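You operate a simulated robot arm through the tools that you are given. There is no shell and no other tool.

You run a simulated two-armed robot. Do the job below in one go: nothing can be reset, and whatever is moved stays where it is left.

## Task
Pick up the battery from the cell holder with one hand, pass it to the other hand and put it on the top of the laptop bench.

Only the result counts: the job must be done as asked and must still hold three seconds after the hand-in. Knocking over, shifting, dropping, spilling or breaking anything else fails it.

## Robot
Two 6-joint arms with two-finger parallel grippers on one trunk, on a base that moves. Base frame: it is fixed to the floor where the robot stands at the start and does not move with it; the origin is under the middle of the robot, x ahead of it, y to its left, z up. Readings come in m, degrees, newtons and seconds.
The left shoulder is at the start at [-0.107, 0.177, 0.71], the right one opposite. With the tool pointing down near the work surface each hand reaches from about 0.1 to 0.7 m from the robot's upright axis, wherever it stands, measured 20 degrees to its own side. Places, roughly: battery [-0.25, 2.5, 0.75]; top of the laptop bench [-1, 1.8, 0.9]. Payload 1.57 kg a hand.
The TCP of each hand is the grasp point between the finger pads, 0.03 m short of the fingertips. In the tool frame z runs along the fingers and y along their closing line. The gripper opens to 0.08 m. The fingers are 0.017 m wide and 0.012 m thick; the gripper's body (0.04 by 0.082 m) begins 0.08 m behind the TCP.
Orientation is told as [roll, pitch, yaw] about the base's x, y, z axes, in that order, counted from this pose: with the fingers straight down and closing along the base's y, the tool's x points along the base's -x, its y along +y and its z along -z.

## Interface
- The arms move only by the tool jog_arm. It takes "left_targets", "right_targets" or both (then of equal length, played together; a hand with none holds still); each is a list of rows, each a list of 2 entries, a list of its own where there are three numbers: the shift along the tool's x, y, z in mm, then the turn, a rotation vector about the tool's x, y, z in degrees. In form: [[[dx, dy, dz], [ax, ay, az]], ...]. A call has 1 to 20 rows; each row shifts and turns the commanded pose from where the row before left it, along the tool's axes as they then stand. "left_grip" and "right_grip" are, for a hand that has rows, the opening in per cent of the stroke, from 0 (shut) to 100 (fully open), set as the call begins (left out, the last holds). A row lasts 0.2 s, in which the tool goes at most 0.05 m and 8.6 degrees; a call with a longer step from one row to the next is refused whole, and so is a gripper value outside its range. Where a pose cannot be reached the arm comes as near as it can. A force on the tool above 40 N (or 10 N above the force at the start of the call, whichever is more), or a blocked arm, ends the call early, and 0.2 s more pass. The fingers move at their own pace (about 0.072 m/s each) and stop on an object; they squeeze with about 29 N. The grip force told is the motor's: it shows also when the fingers shut on nothing. Time passes only in rows, and 0.2 s behind the last, so rows that do not move let the fingers close. It gives the time, the measured TCP pose, the force on the tool (base axes), the opening and the grip force at its end, in the units of the frame above (readings bear some noise), with the torque about the TCP (base axes, N m) and any sound that the robot's microphone picked up.
- Cameras (640 x 400 px; columns grow to the right, rows downward): "scene" is now at [0.0607, 0.0021, 1.44]; the picture's right is [0.05, -1.00, 0.00], its down [-0.68, -0.04, -0.73] and it looks along [0.73, 0.04, -0.68] (base axes); focal length 289 px, centre (320, 200). "left" rides on the left gripper at [0.072, 0.007, -0.122] in its tool frame; the picture's right is [-0.09, 1.00, 0.00], its down [-0.84, -0.08, -0.54] and it looks along [-0.54, -0.05, 0.84] (tool axes); focal length 238 px, centre (320, 200). "right" rides on the right gripper at [0.072, -0.007, -0.122] in its tool frame; the picture's right is [0.09, 1.00, 0.00], its down [-0.84, 0.08, -0.54] and it looks along [-0.54, 0.05, 0.84] (tool axes); focal length 238 px, centre (320, 200).
- capture(camera): a new picture of that camera. It takes no simulated time.
- move_column(by): moves the trunk up (or, below 0, down) by that many m; the arms and the scene camera ride with it, the base frame stays. It gives what a move gives, with no picture.
- drive_base(legs): drives the robot by 1 to 6 legs, each [ahead, left, turn to the left] in m, m and degrees, along the robot's own axes; the way and the turn of a leg run together, so that a leg with both is an arc; at most 1.5 m and 180 degrees a leg. The arms and the cameras ride along, it lands a little off, and it stops where it bumps. It gives what a move gives.
- aim_head(pan, tilt): turns the head with the scene camera to pan (to the left, within 143 degrees either way) and tilt (down, from -29 to 69), counted from straight ahead of the robot (the tilt from the chest, where the trunk bows). It gives what a move gives.
- pixel_to_xyz(camera, pixels): for up to 12 pixels [column, row] of the newest picture of that camera ("zoom" is the newest enlarged one), the place [x, y, z] in the base frame of the surface seen there, good to about 0.002 m, but the place of the scene camera against the robot may be out by one fixed shift of up to 0.012 m in any direction. It takes no simulated time.
- enlarge(camera, box): a new picture of the part [left, top, right, bottom] of that camera's present view, enlarged. It takes no simulated time.
- job_done(): hands the job in; it is judged then, once.

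Open the grippers and draw the arms clear of the work before you hand the job in, unless the task says otherwise.

The tools are called after "Emit:" as name(argument=value, ...) on one line, values as JSON. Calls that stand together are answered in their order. jog_arm: Moves the arms, as the interface text tells. Its arguments: {"type":"object","properties":{"left_targets":{"type":"array"},"left_grip":{"type":"number"},"right_targets":{"type":"array"},"right_grip":{"type":"number"}},"required":[]} The other tools are called the same way: move_column (by) moves the trunk up or down; drive_base (legs) drives the base; aim_head (pan, tilt) turns the head that bears the scene camera; capture (camera) takes a picture; pixel_to_xyz (camera, pixels) gives the place of the surface under pixels of a picture; enlarge (camera, box) takes an enlarged picture of a part of a camera's view; job_done () hands the job in.

At the start:

```text
time: 0.0
left_tcp_pos: [0.5099, 0.2157, 1.0173]
left_tcp_rot: [0.0, 0.0, 0.0]
left_force: [0.2, 1.2, 0.3]
left_torque: [0.02, -0.01, -0.01]
left_gripper_width: 0.08
left_grasp_force: 0.0
right_tcp_pos: [0.4803, -0.2438, 0.9955]
right_tcp_rot: [-0.1, 0.0, 0.1]
right_force: [0.0, 0.4, -0.5]
right_torque: [0.01, -0.01, 0.0]
right_gripper_width: 0.08
right_grasp_force: 0.1
trunk travel left (down, up): [-0.15, 0.178]
robot x, y, heading: [0.0017, 0.0012, -0.1]
head pan, tilt (commanded): [3.0, 43.2]
```

scene: 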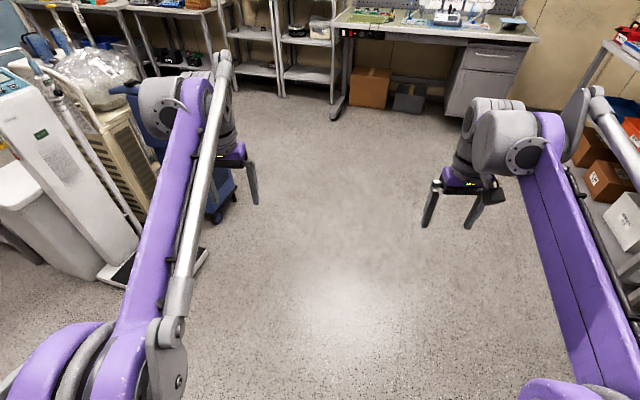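
right: 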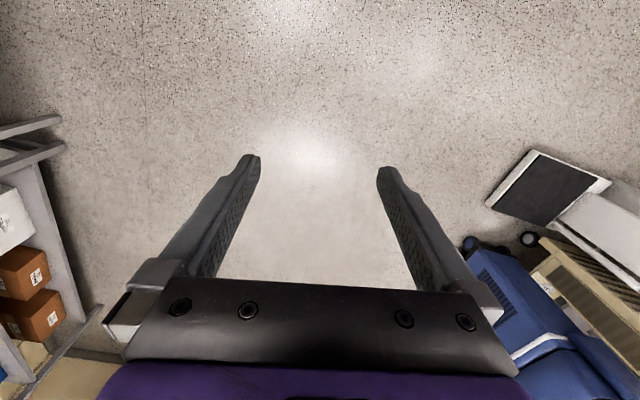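
left: 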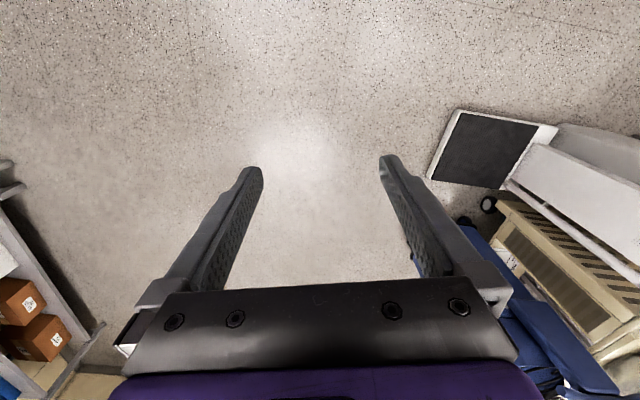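

The start pictures show the arms ahead with the work to my left/back. I turn the head left to look toward the battery and the laptop bench.

Emit:
aim_head(pan=95, tilt=25)

Emit:
capture(camera="scene")

```text
time: 1.7
left_tcp_pos: [0.5096, 0.2164, 1.0174]
left_tcp_rot: [0.0, -0.1, 0.1]
left_force: [0.5, 0.5, -0.4]
left_torque: [-0.02, 0.02, -0.02]
left_gripper_width: 0.0801
left_grasp_force: 0.1
right_tcp_pos: [0.4788, -0.244, 0.9964]
right_tcp_rot: [-0.1, -0.1, 0.0]
right_force: [-0.1, -0.7, -0.6]
right_torque: [-0.01, 0.01, 0.03]
right_gripper_width: 0.0798
right_grasp_force: 0.0
trunk travel left (down, up): [-0.15, 0.178]
robot x, y, heading: [-0.0032, 0.0004, -0.1]
head pan, tilt (commanded): [95.0, 25.0]
```

```text
taken
```

scene: 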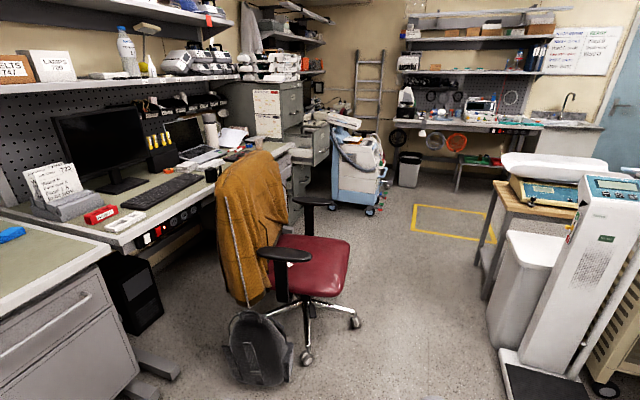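

The view to the left shows a desk with a laptop around (200,150), a chair, and a blue cart near (355,150). I get places for key pixels to build a map.

Emit:
pixel_to_xyz(camera="scene", pixels=[[200, 150], [260, 155], [355, 150], [320, 115], [340, 120], [310, 270], [262, 355], [290, 145], [355, 322], [250, 170], [330, 200], [495, 240]])

Emit:
enlarge(camera="scene", box=[280, 90, 420, 220])

Emit:
enlarge(camera="scene", box=[130, 80, 310, 200])

```text
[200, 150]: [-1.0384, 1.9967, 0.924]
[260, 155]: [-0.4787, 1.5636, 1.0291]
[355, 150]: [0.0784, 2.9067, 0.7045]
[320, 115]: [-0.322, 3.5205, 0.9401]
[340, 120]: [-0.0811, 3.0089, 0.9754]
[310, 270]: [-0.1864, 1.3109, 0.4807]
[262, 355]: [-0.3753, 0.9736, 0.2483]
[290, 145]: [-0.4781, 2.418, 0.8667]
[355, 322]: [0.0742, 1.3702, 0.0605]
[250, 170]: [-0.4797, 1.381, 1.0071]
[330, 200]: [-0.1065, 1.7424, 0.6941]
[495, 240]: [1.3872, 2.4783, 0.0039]
```

```text
3.08 times, centred on (350, 155) of scene
```

zoom: 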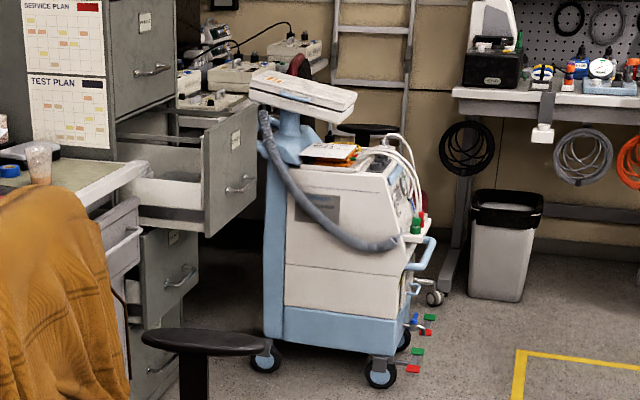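

```text
3.33 times, centred on (220, 140) of scene
```

zoom: 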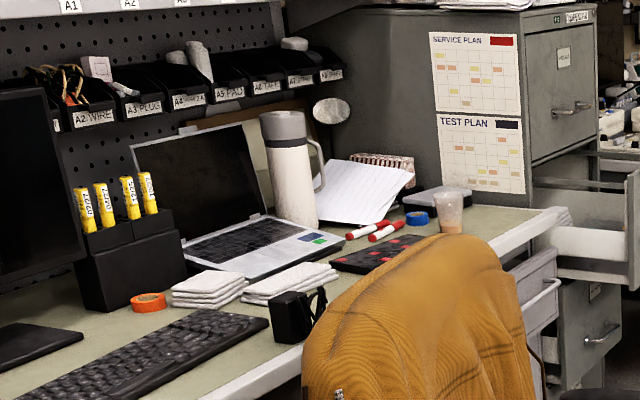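

The open drawer at about (-0.3,2.5,0.8) is probably where the cell holder sits; the bench with laptop is at x≈-1. I look at further directions to map free floor.

Emit:
aim_head(pan=55, tilt=35)

Emit:
capture(camera="scene")

Emit:
pixel_to_xyz(camera="scene", pixels=[[100, 300], [200, 300], [300, 300], [400, 300], [100, 200], [200, 200], [300, 200], [400, 200], [500, 300], [150, 120], [300, 120], [250, 250]])

```text
time: 2.7
left_tcp_pos: [0.509, 0.2147, 1.0185]
left_tcp_rot: [-0.1, 0.0, 0.1]
left_force: [-0.3, 0.6, 1.1]
left_torque: [-0.02, 0.01, 0.02]
left_gripper_width: 0.0798
left_grasp_force: 0.1
right_tcp_pos: [0.4802, -0.2437, 0.9967]
right_tcp_rot: [0.0, 0.0, 0.0]
right_force: [-0.5, -0.4, -0.4]
right_torque: [0.01, 0.01, -0.02]
right_gripper_width: 0.08
right_grasp_force: 0.0
trunk travel left (down, up): [-0.15, 0.178]
robot x, y, heading: [0.002, 0.0001, -0.0]
head pan, tilt (commanded): [55.0, 35.0]
```

```text
taken
```

scene: 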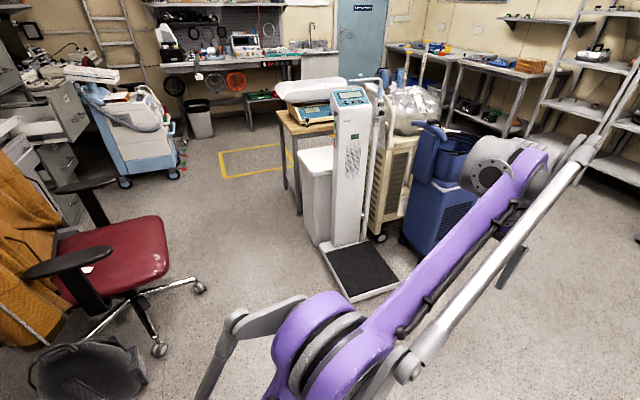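

```text
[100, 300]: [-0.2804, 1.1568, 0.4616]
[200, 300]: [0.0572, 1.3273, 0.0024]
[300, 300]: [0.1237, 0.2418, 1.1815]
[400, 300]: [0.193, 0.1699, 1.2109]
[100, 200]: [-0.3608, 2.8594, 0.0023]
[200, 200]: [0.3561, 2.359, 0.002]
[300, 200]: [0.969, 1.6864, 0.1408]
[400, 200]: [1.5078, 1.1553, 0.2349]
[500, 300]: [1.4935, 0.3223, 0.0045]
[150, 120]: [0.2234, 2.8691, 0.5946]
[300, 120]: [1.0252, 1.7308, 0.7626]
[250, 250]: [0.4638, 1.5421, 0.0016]
```

The aisle to the drawer runs between the chair (wheels at (200,287), (158,348)) and the scale plate (322,250)-(350,300). I measure those edges.

Emit:
pixel_to_xyz(camera="scene", pixels=[[200, 287], [159, 349], [350, 301], [320, 250], [305, 230], [298, 160], [285, 190], [277, 123], [182, 172], [125, 183], [95, 205], [168, 255]])

Emit:
enlarge(camera="scene", box=[0, 30, 200, 220])

```text
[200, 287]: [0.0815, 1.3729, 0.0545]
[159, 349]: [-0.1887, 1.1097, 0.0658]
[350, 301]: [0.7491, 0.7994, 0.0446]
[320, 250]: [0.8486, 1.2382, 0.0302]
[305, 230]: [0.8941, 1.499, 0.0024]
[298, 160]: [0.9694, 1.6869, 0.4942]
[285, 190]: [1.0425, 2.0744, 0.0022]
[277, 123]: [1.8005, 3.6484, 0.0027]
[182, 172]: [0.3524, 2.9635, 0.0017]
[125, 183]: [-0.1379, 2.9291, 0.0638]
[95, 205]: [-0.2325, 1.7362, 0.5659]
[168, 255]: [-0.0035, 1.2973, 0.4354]
```

```text
2.11 times, centred on (100, 125) of scene
```

zoom: 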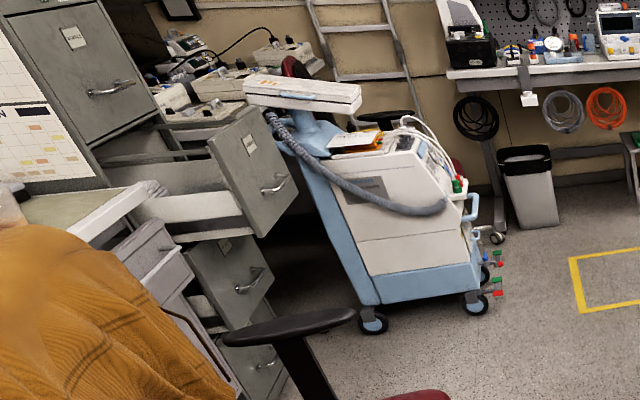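

I check how wide the robot's own base is by looking straight down ahead of it, and survey the desk on the left.

Emit:
aim_head(pan=0, tilt=69)

Emit:
capture(camera="scene")

Emit:
aim_head(pan=125, tilt=30)

Emit:
capture(camera="scene")

Emit:
pixel_to_xyz(camera="scene", pixels=[[100, 300], [200, 300], [300, 300], [400, 300], [500, 300], [600, 300], [100, 200], [200, 200], [300, 200], [400, 200], [500, 200], [600, 200]])

```text
time: 4.0
left_tcp_pos: [0.5109, 0.2161, 1.0166]
left_tcp_rot: [0.0, -0.1, 0.0]
left_force: [0.7, -0.2, 0.1]
left_torque: [0.01, 0.0, 0.0]
left_gripper_width: 0.08
left_grasp_force: 0.1
right_tcp_pos: [0.4819, -0.244, 0.9957]
right_tcp_rot: [0.1, 0.0, 0.0]
right_force: [0.2, 1.3, 0.3]
right_torque: [-0.04, -0.02, -0.01]
right_gripper_width: 0.0801
right_grasp_force: 0.1
trunk travel left (down, up): [-0.15, 0.178]
robot x, y, heading: [0.0002, -0.0009, 0.2]
head pan, tilt (commanded): [0.0, 68.8]
```

```text
taken
```

scene: 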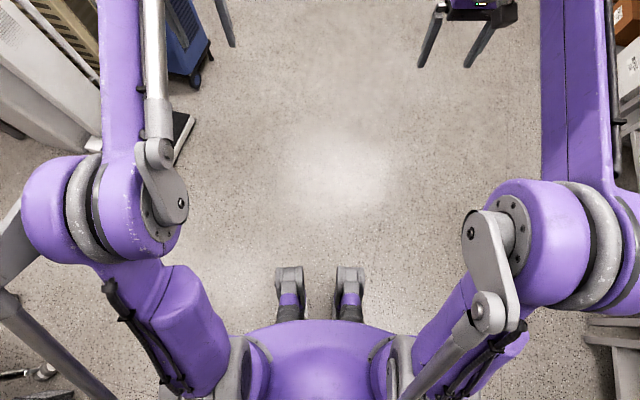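

```text
time: 6.0
left_tcp_pos: [0.509, 0.2166, 1.0185]
left_tcp_rot: [0.0, -0.1, 0.0]
left_force: [0.6, 0.0, 0.3]
left_torque: [-0.01, 0.0, 0.02]
left_gripper_width: 0.0798
left_grasp_force: 0.0
right_tcp_pos: [0.4809, -0.2442, 0.9956]
right_tcp_rot: [0.0, 0.0, -0.1]
right_force: [-0.1, -1.0, 0.8]
right_torque: [0.01, -0.07, -0.01]
right_gripper_width: 0.0799
right_grasp_force: 0.1
trunk travel left (down, up): [-0.15, 0.178]
robot x, y, heading: [0.0007, -0.0012, 0.3]
head pan, tilt (commanded): [125.0, 30.0]
```

```text
taken
```

scene: 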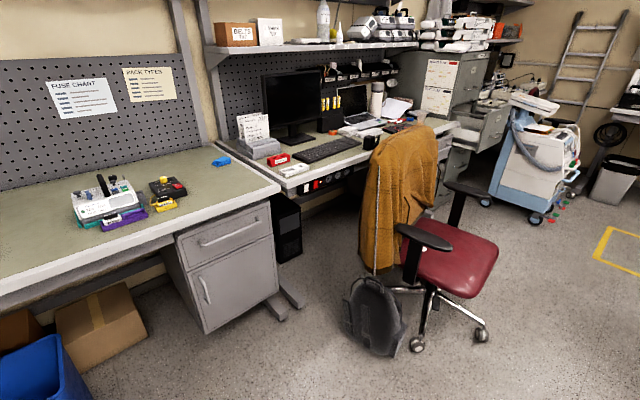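

```text
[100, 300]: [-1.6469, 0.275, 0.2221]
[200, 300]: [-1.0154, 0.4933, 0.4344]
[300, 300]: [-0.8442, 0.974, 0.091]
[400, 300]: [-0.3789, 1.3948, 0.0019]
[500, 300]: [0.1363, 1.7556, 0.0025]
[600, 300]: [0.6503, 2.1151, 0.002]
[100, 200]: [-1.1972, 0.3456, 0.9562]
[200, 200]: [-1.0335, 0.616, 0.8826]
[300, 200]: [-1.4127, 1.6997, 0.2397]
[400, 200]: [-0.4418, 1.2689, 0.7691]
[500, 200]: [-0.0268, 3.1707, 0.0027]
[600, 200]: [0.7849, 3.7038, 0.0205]
```

I measure the laptop bench's surface and edges in this picture: the near corner (285,185), white edge (340,160), red box (278,160), keyboard (330,150), laptop (360,118), right end (450,128).

Emit:
pixel_to_xyz(camera="scene", pixels=[[287, 187], [262, 172], [340, 161], [360, 150], [322, 163], [278, 160], [330, 150], [360, 118], [450, 126], [440, 122], [297, 170], [310, 165]])

Emit:
enlarge(camera="scene", box=[230, 70, 470, 220])

Emit:
enlarge(camera="scene", box=[400, 80, 600, 220])

```text
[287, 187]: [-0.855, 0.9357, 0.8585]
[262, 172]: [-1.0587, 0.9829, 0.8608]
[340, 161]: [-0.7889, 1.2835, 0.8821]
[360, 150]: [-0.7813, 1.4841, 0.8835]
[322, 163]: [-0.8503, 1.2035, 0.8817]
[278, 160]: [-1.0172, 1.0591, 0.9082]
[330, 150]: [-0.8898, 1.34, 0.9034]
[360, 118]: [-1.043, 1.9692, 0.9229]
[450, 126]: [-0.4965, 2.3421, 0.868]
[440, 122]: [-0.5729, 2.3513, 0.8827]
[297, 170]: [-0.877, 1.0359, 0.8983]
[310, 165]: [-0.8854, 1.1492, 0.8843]
```

```text
2.67 times, centred on (350, 145) of scene
```

zoom: 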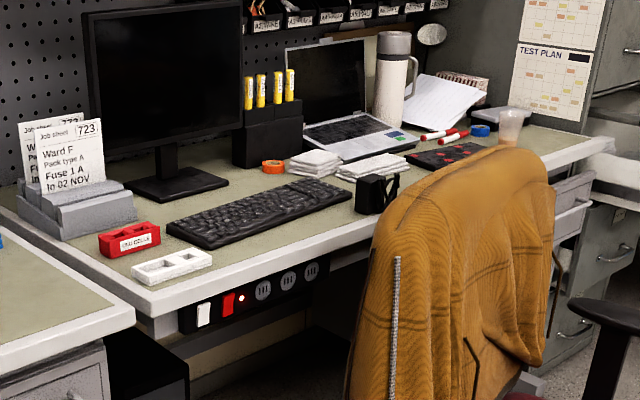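

```text
2.86 times, centred on (500, 150) of scene
```

zoom: 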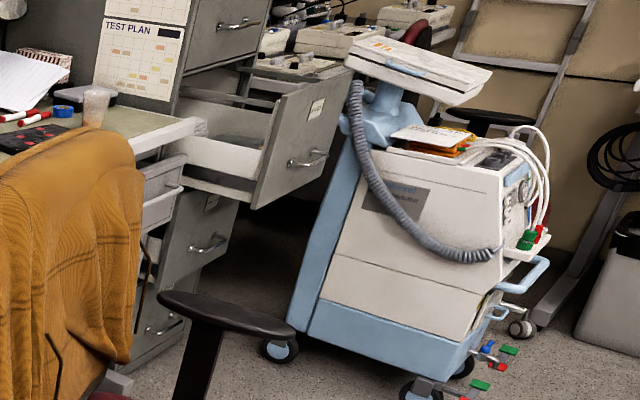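

The bench top is at z≈0.883 with its front edge running from (-0.85,0.94) to (-0.50,2.34). The aisle is x≈0.12–0.75, so I raise the trunk, go 0.43 m ahead, turn left 90° and go up the aisle.

Emit:
move_column(by=0.12)

Emit:
drive_base(legs=[[0.43, 0, 0], [0, 0, 90]])

Emit:
aim_head(pan=10, tilt=40)

Emit:
capture(camera="scene")

```text
time: 7.5
left_tcp_pos: [0.5097, 0.2156, 1.1372]
left_tcp_rot: [-0.1, 0.1, 0.0]
left_force: [-0.3, 0.9, 0.9]
left_torque: [0.0, 0.0, -0.01]
left_gripper_width: 0.08
left_grasp_force: 0.1
right_tcp_pos: [0.4802, -0.2433, 1.1157]
right_tcp_rot: [-0.1, 0.0, -0.1]
right_force: [-0.3, -0.6, 0.1]
right_torque: [-0.06, -0.02, 0.02]
right_gripper_width: 0.0803
right_grasp_force: 0.1
trunk travel left (down, up): [-0.27, 0.058]
robot x, y, heading: [0.0007, -0.0006, 0.2]
head pan, tilt (commanded): [125.0, 30.0]
```

```text
time: 14.0
left_tcp_pos: [0.215, 0.5093, 1.1379]
left_tcp_rot: [0.1, 0.1, 89.9]
left_force: [0.1, -0.3, 0.3]
left_torque: [-0.02, -0.01, 0.02]
left_gripper_width: 0.0801
left_grasp_force: 0.0
right_tcp_pos: [0.6736, 0.4799, 1.115]
right_tcp_rot: [0.0, 0.0, 89.8]
right_force: [-1.1, -0.4, 0.4]
right_torque: [0.04, 0.0, 0.01]
right_gripper_width: 0.08
right_grasp_force: 0.1
trunk travel left (down, up): [-0.27, 0.058]
robot x, y, heading: [0.431, 0.0006, 89.9]
head pan, tilt (commanded): [125.0, 30.0]
```

```text
time: 15.9
left_tcp_pos: [0.2128, 0.5111, 1.1382]
left_tcp_rot: [0.0, 0.0, 89.8]
left_force: [-0.2, 1.2, -0.3]
left_torque: [-0.01, 0.0, -0.01]
left_gripper_width: 0.0801
left_grasp_force: 0.1
right_tcp_pos: [0.6746, 0.4791, 1.1165]
right_tcp_rot: [0.1, 0.0, 89.8]
right_force: [-0.4, 1.2, -0.3]
right_torque: [0.03, -0.01, 0.02]
right_gripper_width: 0.08
right_grasp_force: 0.0
trunk travel left (down, up): [-0.27, 0.058]
robot x, y, heading: [0.4268, -0.0034, 89.7]
head pan, tilt (commanded): [10.0, 40.0]
```

```text
taken
```

scene: 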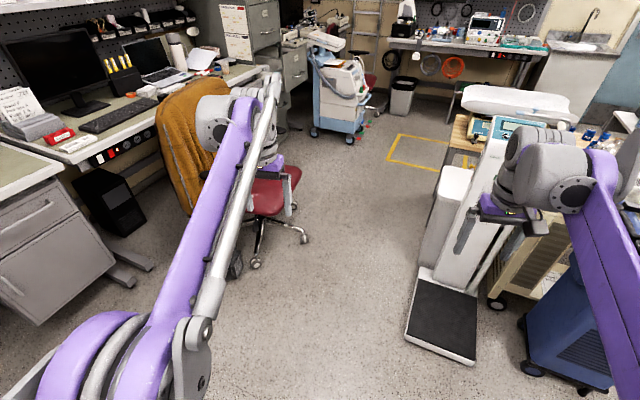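

The aisle ahead is clear; I check the clearances of the scale post (470,200),(500,125), bin (445,200), jacket edge (215,200), chair wheel (303,238) against my arms.

Emit:
pixel_to_xyz(camera="scene", pixels=[[470, 200], [495, 120], [440, 200], [465, 100], [235, 180], [304, 238], [256, 262], [410, 335], [418, 275], [290, 205], [300, 180], [455, 130]])

```text
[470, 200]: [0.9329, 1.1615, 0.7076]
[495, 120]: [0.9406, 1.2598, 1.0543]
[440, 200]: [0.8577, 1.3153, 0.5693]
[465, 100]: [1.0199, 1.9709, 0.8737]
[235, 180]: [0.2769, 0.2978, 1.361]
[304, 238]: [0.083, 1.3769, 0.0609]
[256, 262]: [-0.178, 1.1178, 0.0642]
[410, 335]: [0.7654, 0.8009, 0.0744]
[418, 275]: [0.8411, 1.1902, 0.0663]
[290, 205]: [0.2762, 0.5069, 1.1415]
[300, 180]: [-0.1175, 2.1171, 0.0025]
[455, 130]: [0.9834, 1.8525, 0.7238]
```

Clearances look fine (post at x≈0.93, plate at x≥0.76, chair wheel x≤0.1). I drive ahead 1.4 m and look toward the drawer.

Emit:
drive_base(legs=[[1.4, 0, 0]])

Emit:
aim_head(pan=35, tilt=38)

Emit:
capture(camera="scene")

```text
time: 22.9
left_tcp_pos: [0.2307, 1.9109, 1.1386]
left_tcp_rot: [-0.1, 0.0, 89.3]
left_force: [0.1, 0.3, 0.2]
left_torque: [0.0, 0.0, -0.02]
left_gripper_width: 0.08
left_grasp_force: 0.1
right_tcp_pos: [0.6899, 1.8746, 1.1165]
right_tcp_rot: [0.0, 0.0, 89.3]
right_force: [0.0, 0.1, 0.2]
right_torque: [-0.02, 0.01, -0.03]
right_gripper_width: 0.0801
right_grasp_force: 0.1
trunk travel left (down, up): [-0.27, 0.058]
robot x, y, heading: [0.4427, 1.3983, 89.2]
head pan, tilt (commanded): [10.0, 40.0]
```

```text
time: 23.8
left_tcp_pos: [0.2316, 1.9103, 1.1383]
left_tcp_rot: [-0.1, 0.0, 89.3]
left_force: [0.2, -0.3, -0.3]
left_torque: [0.01, 0.0, -0.01]
left_gripper_width: 0.0803
left_grasp_force: 0.1
right_tcp_pos: [0.6891, 1.8742, 1.1159]
right_tcp_rot: [-0.1, 0.0, 89.3]
right_force: [0.9, -0.8, -0.4]
right_torque: [-0.04, -0.01, 0.0]
right_gripper_width: 0.0802
right_grasp_force: 0.2
trunk travel left (down, up): [-0.27, 0.058]
robot x, y, heading: [0.4391, 1.4012, 89.3]
head pan, tilt (commanded): [35.0, 38.0]
```

```text
taken
```

scene: 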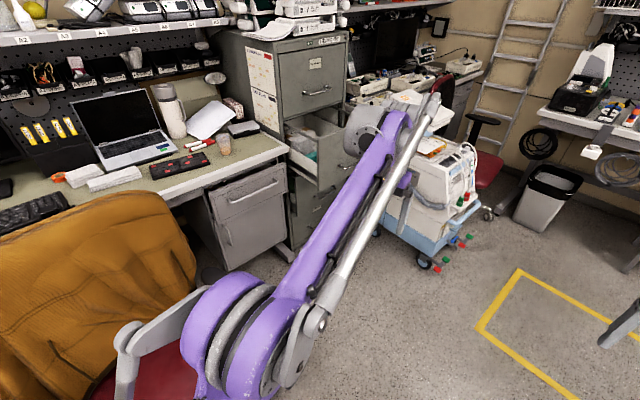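

I can now see into the open drawer around (315,145) and the free right end of the bench around (255,150). I enlarge the drawer and measure points.

Emit:
enlarge(camera="scene", box=[240, 80, 400, 200])

Emit:
pixel_to_xyz(camera="scene", pixels=[[300, 145], [310, 158], [340, 165], [330, 150], [285, 150], [255, 150], [220, 165], [350, 180], [312, 175], [235, 160], [270, 135], [180, 200]])

```text
3.33 times, centred on (320, 140) of scene
```

zoom: 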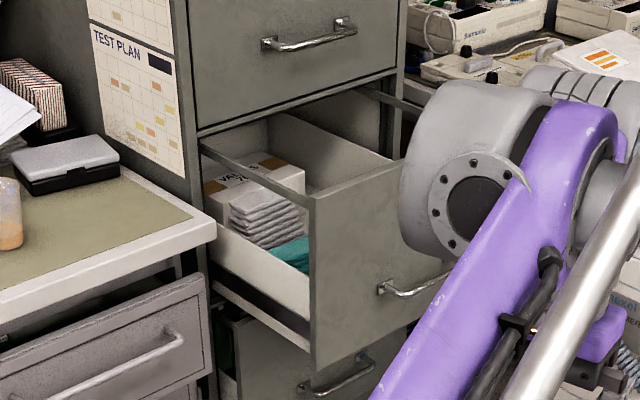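

```text
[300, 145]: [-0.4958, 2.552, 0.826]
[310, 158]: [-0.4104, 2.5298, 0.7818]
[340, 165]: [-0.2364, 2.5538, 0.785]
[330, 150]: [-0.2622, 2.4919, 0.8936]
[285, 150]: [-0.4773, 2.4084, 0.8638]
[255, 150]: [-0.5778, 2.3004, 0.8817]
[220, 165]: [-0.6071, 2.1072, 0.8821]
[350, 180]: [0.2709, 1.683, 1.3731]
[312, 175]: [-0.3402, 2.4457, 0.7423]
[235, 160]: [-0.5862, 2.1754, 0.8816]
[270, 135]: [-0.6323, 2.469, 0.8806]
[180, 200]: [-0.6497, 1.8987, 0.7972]
```

The drawer front is at x≈-0.25, y≈2.45–2.75, rim z≈0.9, and contents are visible. I drive ahead 0.6 m, then turn left 60° to face the drawer and bench corner.

Emit:
drive_base(legs=[[0.62, 0, 0], [0, 0, 65]])

Emit:
aim_head(pan=0, tilt=40)

Emit:
capture(camera="scene")

Emit:
capture(camera="right")

```text
time: 30.1
left_tcp_pos: [-0.1065, 2.0497, 1.1382]
left_tcp_rot: [0.0, -0.1, 153.5]
left_force: [0.3, 0.1, -0.2]
left_torque: [0.0, 0.03, 0.0]
left_gripper_width: 0.08
left_grasp_force: 0.0
right_tcp_pos: [0.1262, 2.4487, 1.1157]
right_tcp_rot: [0.1, 0.0, 153.5]
right_force: [0.4, -0.3, -0.4]
right_torque: [0.02, 0.01, 0.02]
right_gripper_width: 0.0799
right_grasp_force: 0.0
trunk travel left (down, up): [-0.27, 0.058]
robot x, y, heading: [0.4494, 2.0146, 153.5]
head pan, tilt (commanded): [35.0, 38.0]
```

```text
time: 31.1
left_tcp_pos: [-0.106, 2.05, 1.1381]
left_tcp_rot: [0.0, -0.1, 153.5]
left_force: [0.7, -0.5, 0.0]
left_torque: [-0.03, 0.01, 0.0]
left_gripper_width: 0.0801
left_grasp_force: 0.1
right_tcp_pos: [0.1257, 2.4476, 1.1161]
right_tcp_rot: [0.0, 0.0, 153.5]
right_force: [0.7, -0.1, 0.1]
right_torque: [0.0, -0.01, 0.0]
right_gripper_width: 0.0796
right_grasp_force: 0.0
trunk travel left (down, up): [-0.27, 0.058]
robot x, y, heading: [0.4436, 2.0122, 153.5]
head pan, tilt (commanded): [0.0, 40.0]
```

```text
taken
```

scene: 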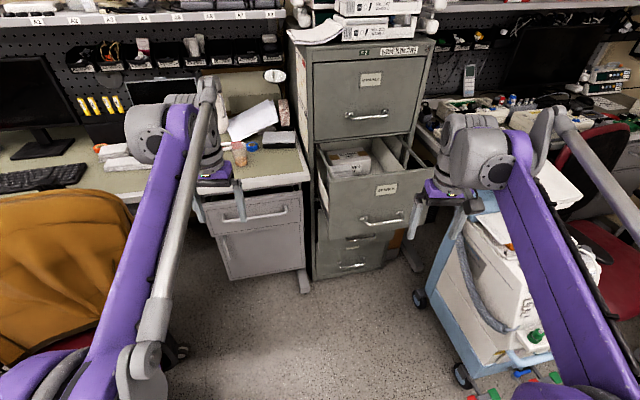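

```text
taken
```

right: 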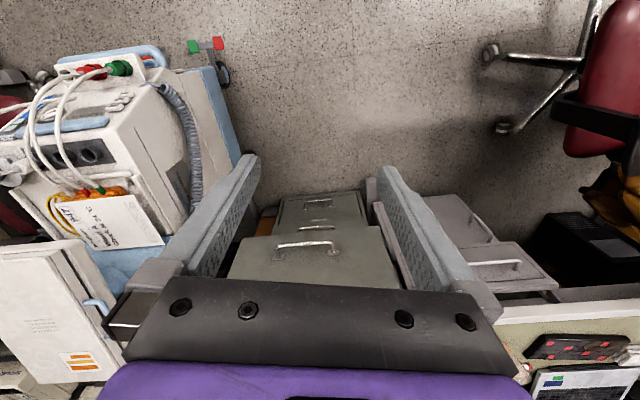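

The drawer is straight ahead at about (355,165) in the scene view. I enlarge it to look for the cell holder.

Emit:
enlarge(camera="scene", box=[290, 110, 450, 220])

Emit:
pixel_to_xyz(camera="scene", pixels=[[350, 158], [325, 182], [380, 180], [420, 172], [395, 152], [320, 150], [260, 170], [300, 178], [270, 160], [335, 170], [370, 172], [205, 180]])

```text
3.64 times, centred on (370, 165) of scene
```

zoom: 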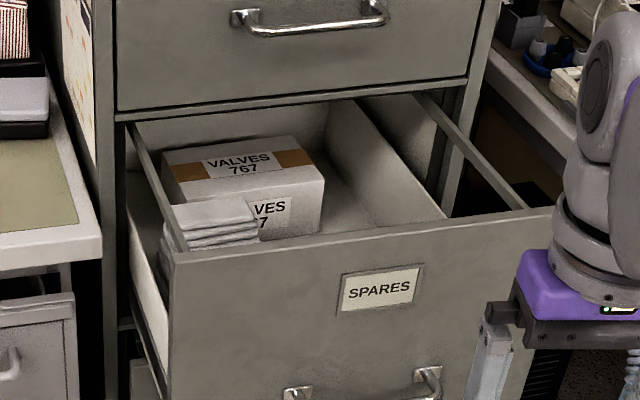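

```text
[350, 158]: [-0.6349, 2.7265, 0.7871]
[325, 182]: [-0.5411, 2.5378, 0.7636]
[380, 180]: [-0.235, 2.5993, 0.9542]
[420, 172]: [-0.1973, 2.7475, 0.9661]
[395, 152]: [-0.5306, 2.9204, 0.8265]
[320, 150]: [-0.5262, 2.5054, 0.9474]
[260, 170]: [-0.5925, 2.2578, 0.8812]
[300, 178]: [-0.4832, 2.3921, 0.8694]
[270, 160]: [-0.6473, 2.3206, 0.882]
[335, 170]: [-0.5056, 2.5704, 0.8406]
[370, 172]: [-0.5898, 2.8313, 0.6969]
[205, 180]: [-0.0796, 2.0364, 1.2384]
```

The drawer "SPARES" has its rim at z≈0.95 and floor near 0.69; the holder may hide right behind the front panel. I drive closer to (0.15,2.25) keeping hands above everything.

Emit:
drive_base(legs=[[0.36, -0.08, 0]])

Emit:
aim_head(pan=-5, tilt=60)

Emit:
capture(camera="scene")

Emit:
capture(camera="right")

Emit:
capture(camera="left")

```text
time: 33.4
left_tcp_pos: [-0.3923, 2.2815, 1.137]
left_tcp_rot: [0.0, 0.0, 153.5]
left_force: [0.5, -0.6, -0.6]
left_torque: [0.01, -0.01, 0.01]
left_gripper_width: 0.0801
left_grasp_force: 0.1
right_tcp_pos: [-0.1613, 2.6802, 1.1164]
right_tcp_rot: [0.0, -0.1, 153.6]
right_force: [-1.0, -0.1, -1.3]
right_torque: [-0.01, -0.02, 0.01]
right_gripper_width: 0.08
right_grasp_force: 0.1
trunk travel left (down, up): [-0.27, 0.058]
robot x, y, heading: [0.1597, 2.2461, 153.6]
head pan, tilt (commanded): [0.0, 40.0]
```

```text
time: 34.2
left_tcp_pos: [-0.3927, 2.2813, 1.1378]
left_tcp_rot: [0.0, 0.0, 153.6]
left_force: [0.1, -0.7, 0.2]
left_torque: [0.0, 0.01, 0.03]
left_gripper_width: 0.0799
left_grasp_force: 0.0
right_tcp_pos: [-0.1603, 2.6793, 1.1153]
right_tcp_rot: [0.0, 0.0, 153.4]
right_force: [0.8, 0.2, 0.5]
right_torque: [0.0, 0.04, 0.0]
right_gripper_width: 0.08
right_grasp_force: 0.1
trunk travel left (down, up): [-0.27, 0.058]
robot x, y, heading: [0.1606, 2.2471, 153.6]
head pan, tilt (commanded): [-5.0, 60.0]
```

```text
taken
```

scene: 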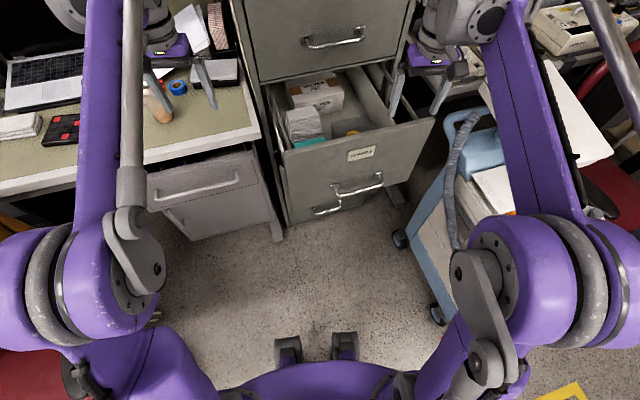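

```text
taken
```

right: 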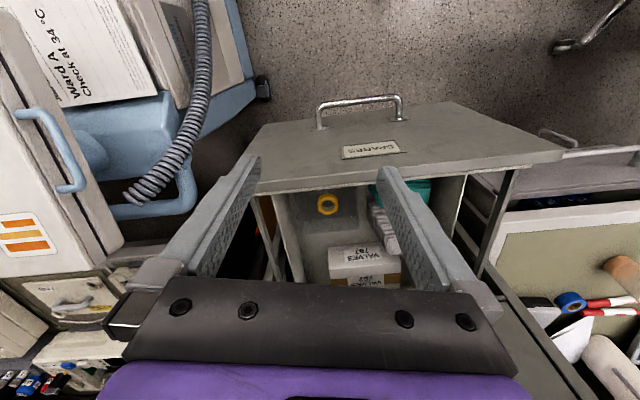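

```text
taken
```

left: 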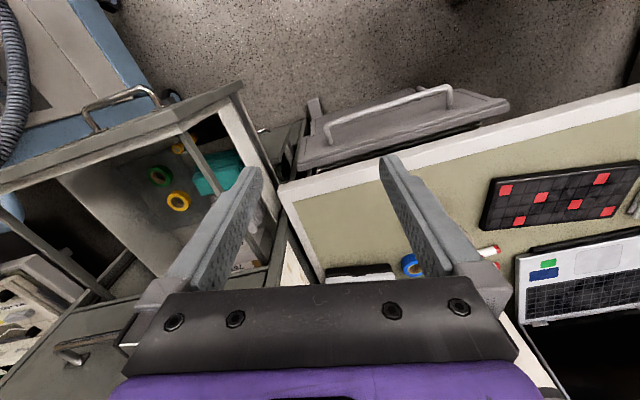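

In the left camera's picture I see ring-like objects at (160,176) green and (178,201) yellow in the drawer, plus a teal thing at (215,175). I enlarge both wrist views.

Emit:
enlarge(camera="left", box=[80, 110, 280, 290])

Emit:
pixel_to_xyz(camera="left", pixels=[[160, 176], [178, 201], [178, 150], [215, 175], [165, 195], [145, 185], [190, 185], [150, 230], [190, 120], [190, 145], [130, 175], [178, 192]])

Emit:
enlarge(camera="right", box=[250, 150, 430, 290])

Emit:
pixel_to_xyz(camera="right", pixels=[[327, 205], [316, 204], [327, 195], [310, 230], [350, 230], [400, 195], [300, 200], [350, 165], [320, 185], [385, 220], [360, 260], [280, 150]])

```text
2.22 times, centred on (180, 200) of left
```

zoom: 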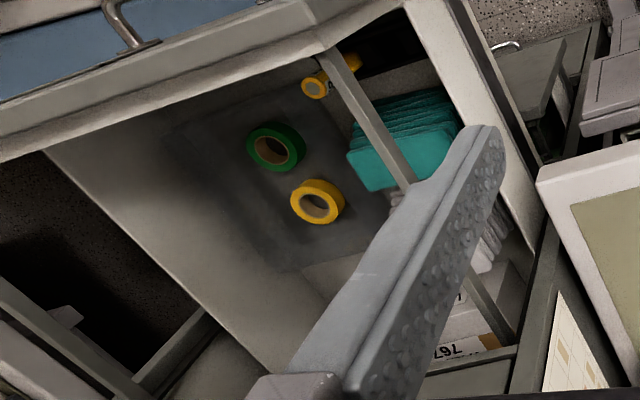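

```text
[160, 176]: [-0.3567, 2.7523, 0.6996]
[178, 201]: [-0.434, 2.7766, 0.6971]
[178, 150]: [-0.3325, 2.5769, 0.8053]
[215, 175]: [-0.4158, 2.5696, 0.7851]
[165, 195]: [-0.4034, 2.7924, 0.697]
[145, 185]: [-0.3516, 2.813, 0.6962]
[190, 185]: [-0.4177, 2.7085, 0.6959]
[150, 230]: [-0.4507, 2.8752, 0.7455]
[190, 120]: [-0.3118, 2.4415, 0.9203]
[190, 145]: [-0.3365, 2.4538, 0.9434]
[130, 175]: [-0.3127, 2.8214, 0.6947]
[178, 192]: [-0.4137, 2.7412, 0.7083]
```

```text
2.86 times, centred on (340, 220) of right
```

zoom: 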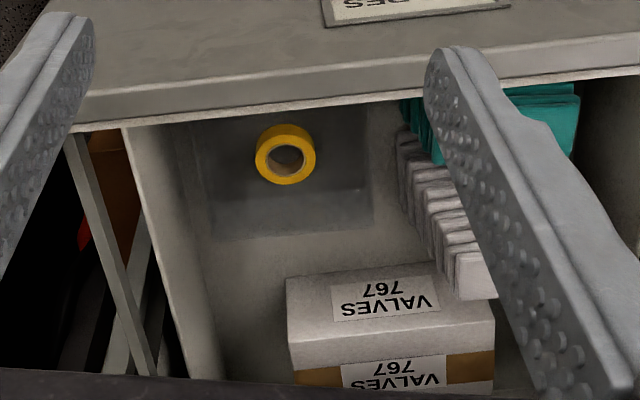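

```text
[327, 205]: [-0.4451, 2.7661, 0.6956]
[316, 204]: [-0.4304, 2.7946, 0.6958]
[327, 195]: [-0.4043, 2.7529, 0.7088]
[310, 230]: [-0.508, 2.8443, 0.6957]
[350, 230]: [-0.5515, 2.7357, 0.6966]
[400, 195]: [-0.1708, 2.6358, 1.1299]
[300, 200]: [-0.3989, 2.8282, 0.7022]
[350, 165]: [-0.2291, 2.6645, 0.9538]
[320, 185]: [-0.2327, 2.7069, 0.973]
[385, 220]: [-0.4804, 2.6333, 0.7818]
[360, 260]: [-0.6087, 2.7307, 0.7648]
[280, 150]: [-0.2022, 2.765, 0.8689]
```

The rings are tape rolls; a yellow cell in a black holder shows near left-view pixel (178,150), just behind the drawer front. I enlarge that area.

Emit:
enlarge(camera="left", box=[155, 120, 225, 170])

Emit:
enlarge(camera="scene", box=[260, 70, 450, 200])

```text
8.00 times, centred on (190, 145) of left
```

zoom: 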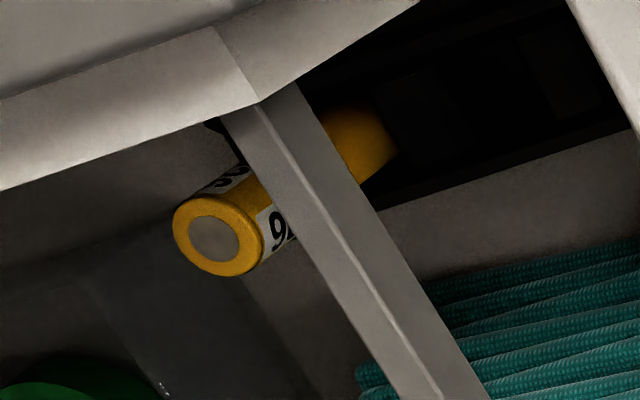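

```text
3.08 times, centred on (355, 135) of scene
```

zoom: 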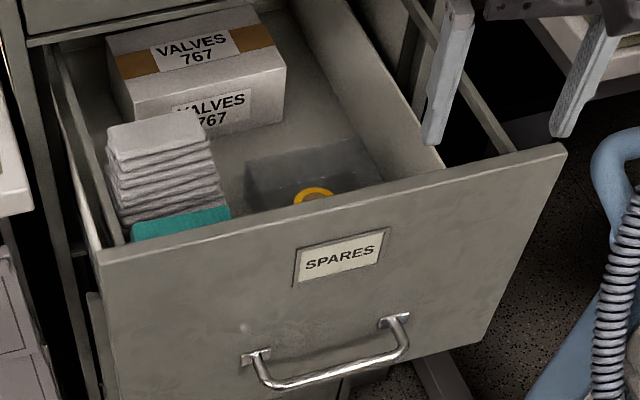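

The yellow cell stands in a black holder near (-0.33,2.58,0.80), behind the drawer's front panel. I turn the right hand about 102° so its camera looks along the drawer's width without the front panel in the way.

Emit:
jog_arm(right_targets=[[[0, 0, 0], [0, 0, -8.5]], [[0, 0, 0], [0, 0, -8.5]], [[0, 0, 0], [0, 0, -8.5]], [[0, 0, 0], [0, 0, -8.5]], [[0, 0, 0], [0, 0, -8.5]], [[0, 0, 0], [0, 0, -8.5]]], right_grip=100)

Emit:
capture(camera="right")

Emit:
capture(camera="scene")

```text
time: 35.6
left_tcp_pos: [-0.393, 2.2808, 1.139]
left_tcp_rot: [0.1, 0.0, 153.4]
left_force: [0.5, -1.1, -0.2]
left_torque: [0.03, 0.02, -0.03]
left_gripper_width: 0.0802
left_grasp_force: 0.0
right_tcp_pos: [-0.1594, 2.68, 1.115]
right_tcp_rot: [0.0, -0.1, -155.2]
right_force: [0.0, 0.0, 0.5]
right_torque: [0.01, -0.02, -0.04]
right_gripper_width: 0.0801
right_grasp_force: 0.0
trunk travel left (down, up): [-0.27, 0.058]
robot x, y, heading: [0.1599, 2.2517, 153.5]
head pan, tilt (commanded): [-5.0, 60.0]
```

```text
taken
```

right: 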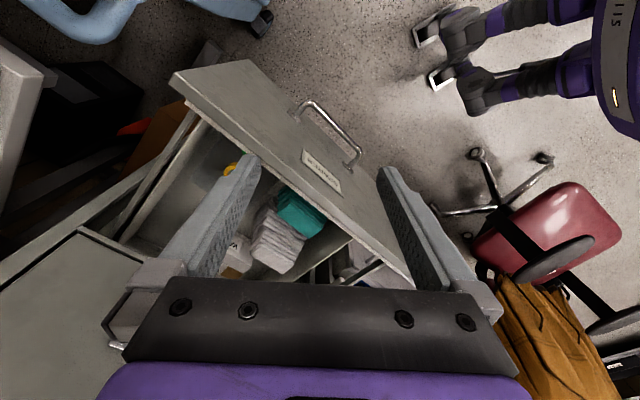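

```text
taken
```

scene: 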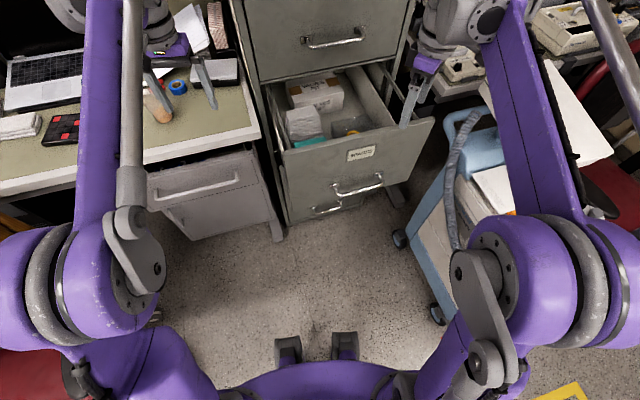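

The rotation works; I turn the remaining 51° and shift the right hand over the drawer for a view down to the holder.

Emit:
jog_arm(right_targets=[[[0, 0, 0], [0, 0, -8.5]], [[0, 0, 0], [0, 0, -8.5]], [[0, 0, 0], [0, 0, -8.5]], [[0, 0, 0], [0, 0, -8.5]], [[0, 0, 0], [0, 0, -8.5]], [[0, 0, 0], [0, 0, -8.5]], [[6, -35, 0], [0, 0, 0]], [[6, -35, 0], [0, 0, 0]], [[6, -35, 10], [0, 0, 0]], [[6, -35, 15], [0, 0, 0]]])

Emit:
capture(camera="right")

Emit:
capture(camera="scene")

```text
time: 37.8
left_tcp_pos: [-0.392, 2.2818, 1.1374]
left_tcp_rot: [0.0, 0.0, 153.4]
left_force: [-0.1, 0.1, 0.5]
left_torque: [0.02, 0.03, 0.0]
left_gripper_width: 0.0797
left_grasp_force: 0.0
right_tcp_pos: [-0.2742, 2.7294, 1.0904]
right_tcp_rot: [0.0, 0.1, -104.5]
right_force: [-0.2, 0.0, -0.7]
right_torque: [0.01, 0.04, 0.01]
right_gripper_width: 0.08
right_grasp_force: 0.1
right hand out of reach, approached as far as the arm can: row 10
trunk travel left (down, up): [-0.27, 0.058]
robot x, y, heading: [0.1568, 2.2454, 153.5]
head pan, tilt (commanded): [-5.0, 60.0]
```

```text
taken
```

right: 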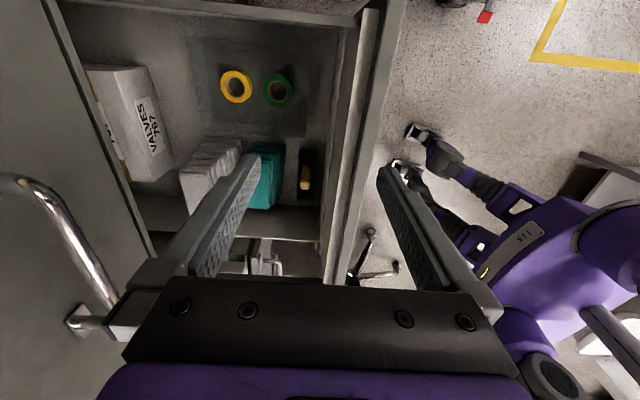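

```text
taken
```

scene: 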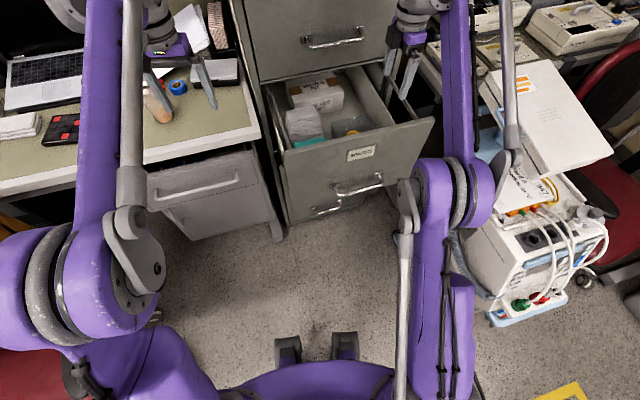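

The right camera now shows the cell at about (306,182) standing in a black holder against the drawer's front wall. I enlarge and measure it.

Emit:
enlarge(camera="right", box=[250, 120, 370, 240])

Emit:
pixel_to_xyz(camera="right", pixels=[[306, 186], [306, 172], [300, 155], [314, 155], [300, 192], [314, 192], [325, 180], [340, 180], [318, 180], [265, 180], [290, 140], [306, 165]])

```text
3.33 times, centred on (310, 180) of right
```

zoom: 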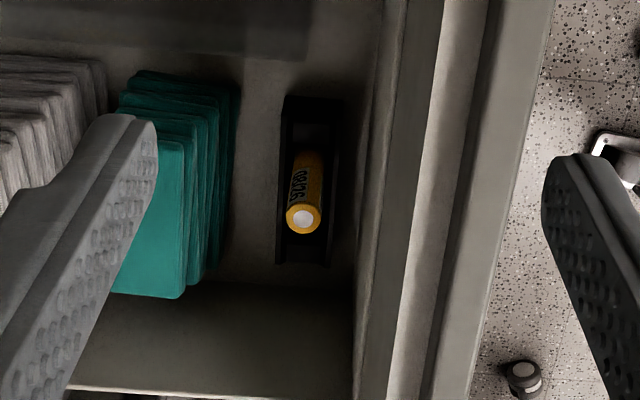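

```text
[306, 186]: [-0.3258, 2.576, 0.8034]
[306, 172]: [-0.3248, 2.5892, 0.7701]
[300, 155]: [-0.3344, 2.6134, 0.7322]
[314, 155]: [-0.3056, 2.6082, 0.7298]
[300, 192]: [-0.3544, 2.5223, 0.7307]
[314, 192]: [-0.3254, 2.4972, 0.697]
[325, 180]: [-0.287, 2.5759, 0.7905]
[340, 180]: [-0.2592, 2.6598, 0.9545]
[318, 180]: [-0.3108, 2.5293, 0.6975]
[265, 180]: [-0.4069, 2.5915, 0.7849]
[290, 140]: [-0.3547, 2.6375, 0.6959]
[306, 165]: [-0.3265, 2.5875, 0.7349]
```

Cell top is at about (-0.325,2.577,0.803), diameter ≈21 mm, holder top z≈0.733, and the front wall is only ~0.037 m away. So I must close along the wall, with the camera side toward the cabinet: I shift over the cell and turn the tool 90° more.

Emit:
jog_arm(right_targets=[[[-40, -3, 0], [0, 0, 0]], [[-40, -3, 0], [0, 0, 0]], [[-40, -3, 0], [0, 0, 0]], [[-39, -3, 0], [0, 0, 0]], [[0, 0, 0], [0, 0, -8.2]], [[0, 0, 0], [0, 0, -8.2]], [[0, 0, 0], [0, 0, -8.2]], [[0, 0, 0], [0, 0, -8.2]], [[0, 0, 0], [0, 0, -8.2]], [[0, 0, 0], [0, 0, -8.2]], [[0, 0, 0], [0, 0, -8.2]], [[0, 0, 0], [0, 0, -8.2]], [[0, 0, 0], [0, 0, -8.2]], [[0, 0, 0], [0, 0, -8.2]], [[0, 0, 0], [0, 0, -8]]])

Emit:
capture(camera="right")

Emit:
capture(camera="scene")

```text
time: 41.0
left_tcp_pos: [-0.3928, 2.2804, 1.1384]
left_tcp_rot: [0.0, 0.0, 153.5]
left_force: [0.1, 0.5, -0.2]
left_torque: [0.0, -0.02, 0.02]
left_gripper_width: 0.08
left_grasp_force: 0.1
right_tcp_pos: [-0.3283, 2.5663, 1.0893]
right_tcp_rot: [0.3, -0.1, -23.1]
right_force: [-0.4, 0.0, 0.5]
right_torque: [0.01, 0.0, 0.06]
right_gripper_width: 0.0803
right_grasp_force: 0.1
right hand out of reach, approached as far as the arm can: row 14, 15
trunk travel left (down, up): [-0.27, 0.058]
robot x, y, heading: [0.16, 2.2456, 153.3]
head pan, tilt (commanded): [-5.0, 60.0]
```

```text
taken
```

right: 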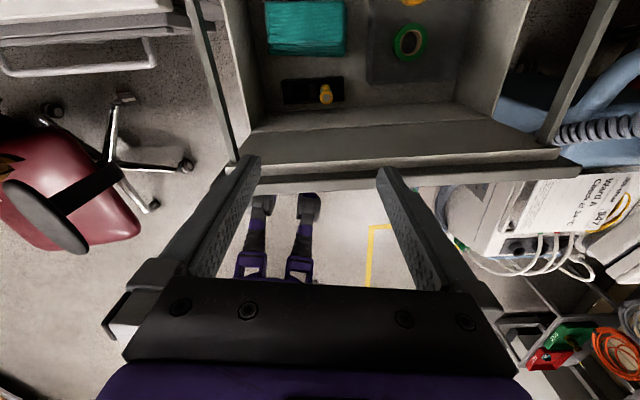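

```text
taken
```

scene: 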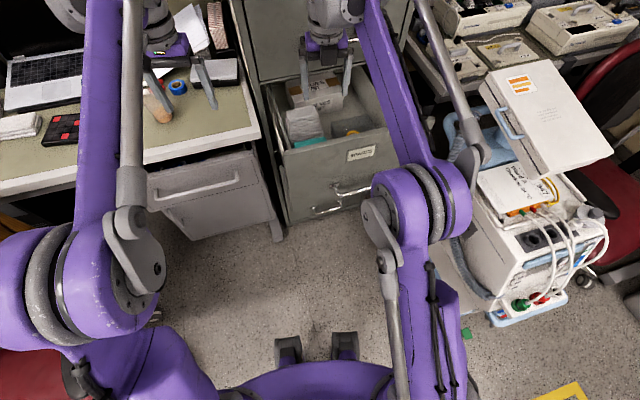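

The wrist stops at yaw -23° (limit) so I'll reposition the base: first I draw both hands back toward the robot, then drive to about (0.10,2.36) with a 7° left turn for a better arm azimuth.

Emit:
jog_arm(right_targets=[[[-40, 0, 0], [0, 0, 8]], [[-40, 0, 0], [0, 0, 0]], [[-40, 0, 0], [0, 0, 0]]], left_targets=[[[30, 0, 0], [0, 0, 0]], [[30, 0, 0], [0, 0, 0]], [[30, 0, 0], [0, 0, 0]]])

Emit:
drive_base(legs=[[0.105, -0.075, 7]])

Emit:
capture(camera="scene")

Emit:
capture(camera="right")

```text
time: 41.8
left_tcp_pos: [-0.3101, 2.2393, 1.1391]
left_tcp_rot: [-0.1, -0.1, 153.6]
left_force: [0.3, 0.2, 0.0]
left_torque: [-0.01, -0.01, 0.03]
left_gripper_width: 0.08
left_grasp_force: 0.1
right_tcp_pos: [-0.2221, 2.508, 1.091]
right_tcp_rot: [0.3, 0.3, -31.1]
right_force: [0.0, -0.1, -0.1]
right_torque: [0.03, 0.03, 0.01]
right_gripper_width: 0.08
right_grasp_force: 0.1
trunk travel left (down, up): [-0.27, 0.058]
robot x, y, heading: [0.1577, 2.2463, 153.5]
head pan, tilt (commanded): [-5.0, 60.0]
```

```text
time: 43.2
left_tcp_pos: [-0.3737, 2.2916, 1.1377]
left_tcp_rot: [0.0, 0.0, 160.6]
left_force: [-0.7, -0.2, -0.2]
left_torque: [0.0, 0.0, 0.05]
left_gripper_width: 0.0801
left_grasp_force: 0.0
right_tcp_pos: [-0.3205, 2.5689, 1.0894]
right_tcp_rot: [0.3, 0.2, -24.2]
right_force: [-0.3, 0.1, -0.6]
right_torque: [-0.02, -0.01, 0.02]
right_gripper_width: 0.0803
right_grasp_force: 0.1
trunk travel left (down, up): [-0.27, 0.058]
robot x, y, heading: [0.0953, 2.3569, 160.7]
head pan, tilt (commanded): [-5.0, 60.0]
```

```text
taken
```

scene: 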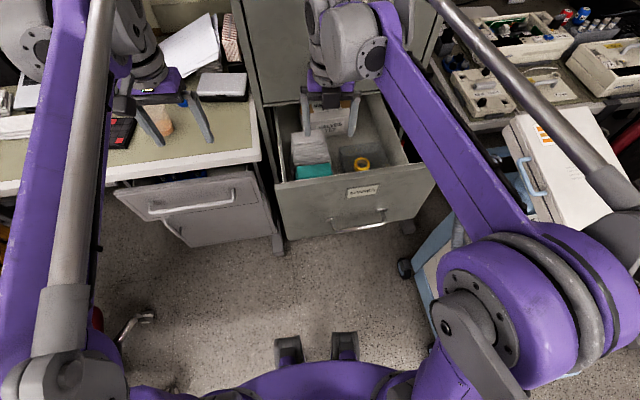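

```text
taken
```

right: 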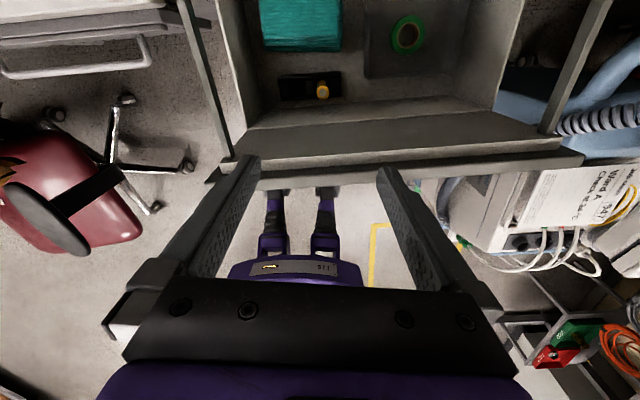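

The right hand is now at (-0.320,2.569) with yaw -24°. I measure the cell, holder and panel rim in this view: cell top near (323,85), rim near (300,165) and (500,158).

Emit:
enlarge(camera="right", box=[260, 40, 400, 180])

Emit:
pixel_to_xyz(camera="right", pixels=[[323, 84], [322, 95], [280, 80], [342, 73], [282, 98], [342, 94], [300, 168], [500, 160], [300, 120], [480, 108], [300, 150], [480, 140]])

```text
2.86 times, centred on (330, 110) of right
```

zoom: 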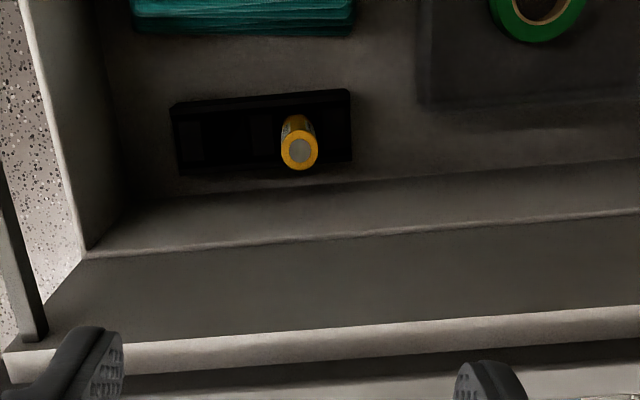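

```text
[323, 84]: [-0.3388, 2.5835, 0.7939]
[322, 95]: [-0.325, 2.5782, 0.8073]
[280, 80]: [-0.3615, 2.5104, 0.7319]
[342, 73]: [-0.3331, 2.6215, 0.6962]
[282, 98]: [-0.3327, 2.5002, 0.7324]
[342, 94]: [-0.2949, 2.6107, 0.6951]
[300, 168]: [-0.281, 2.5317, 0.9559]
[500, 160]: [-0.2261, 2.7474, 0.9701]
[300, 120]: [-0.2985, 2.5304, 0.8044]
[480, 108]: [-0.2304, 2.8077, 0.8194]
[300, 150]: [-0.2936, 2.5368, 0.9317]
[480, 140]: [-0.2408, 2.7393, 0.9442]
```

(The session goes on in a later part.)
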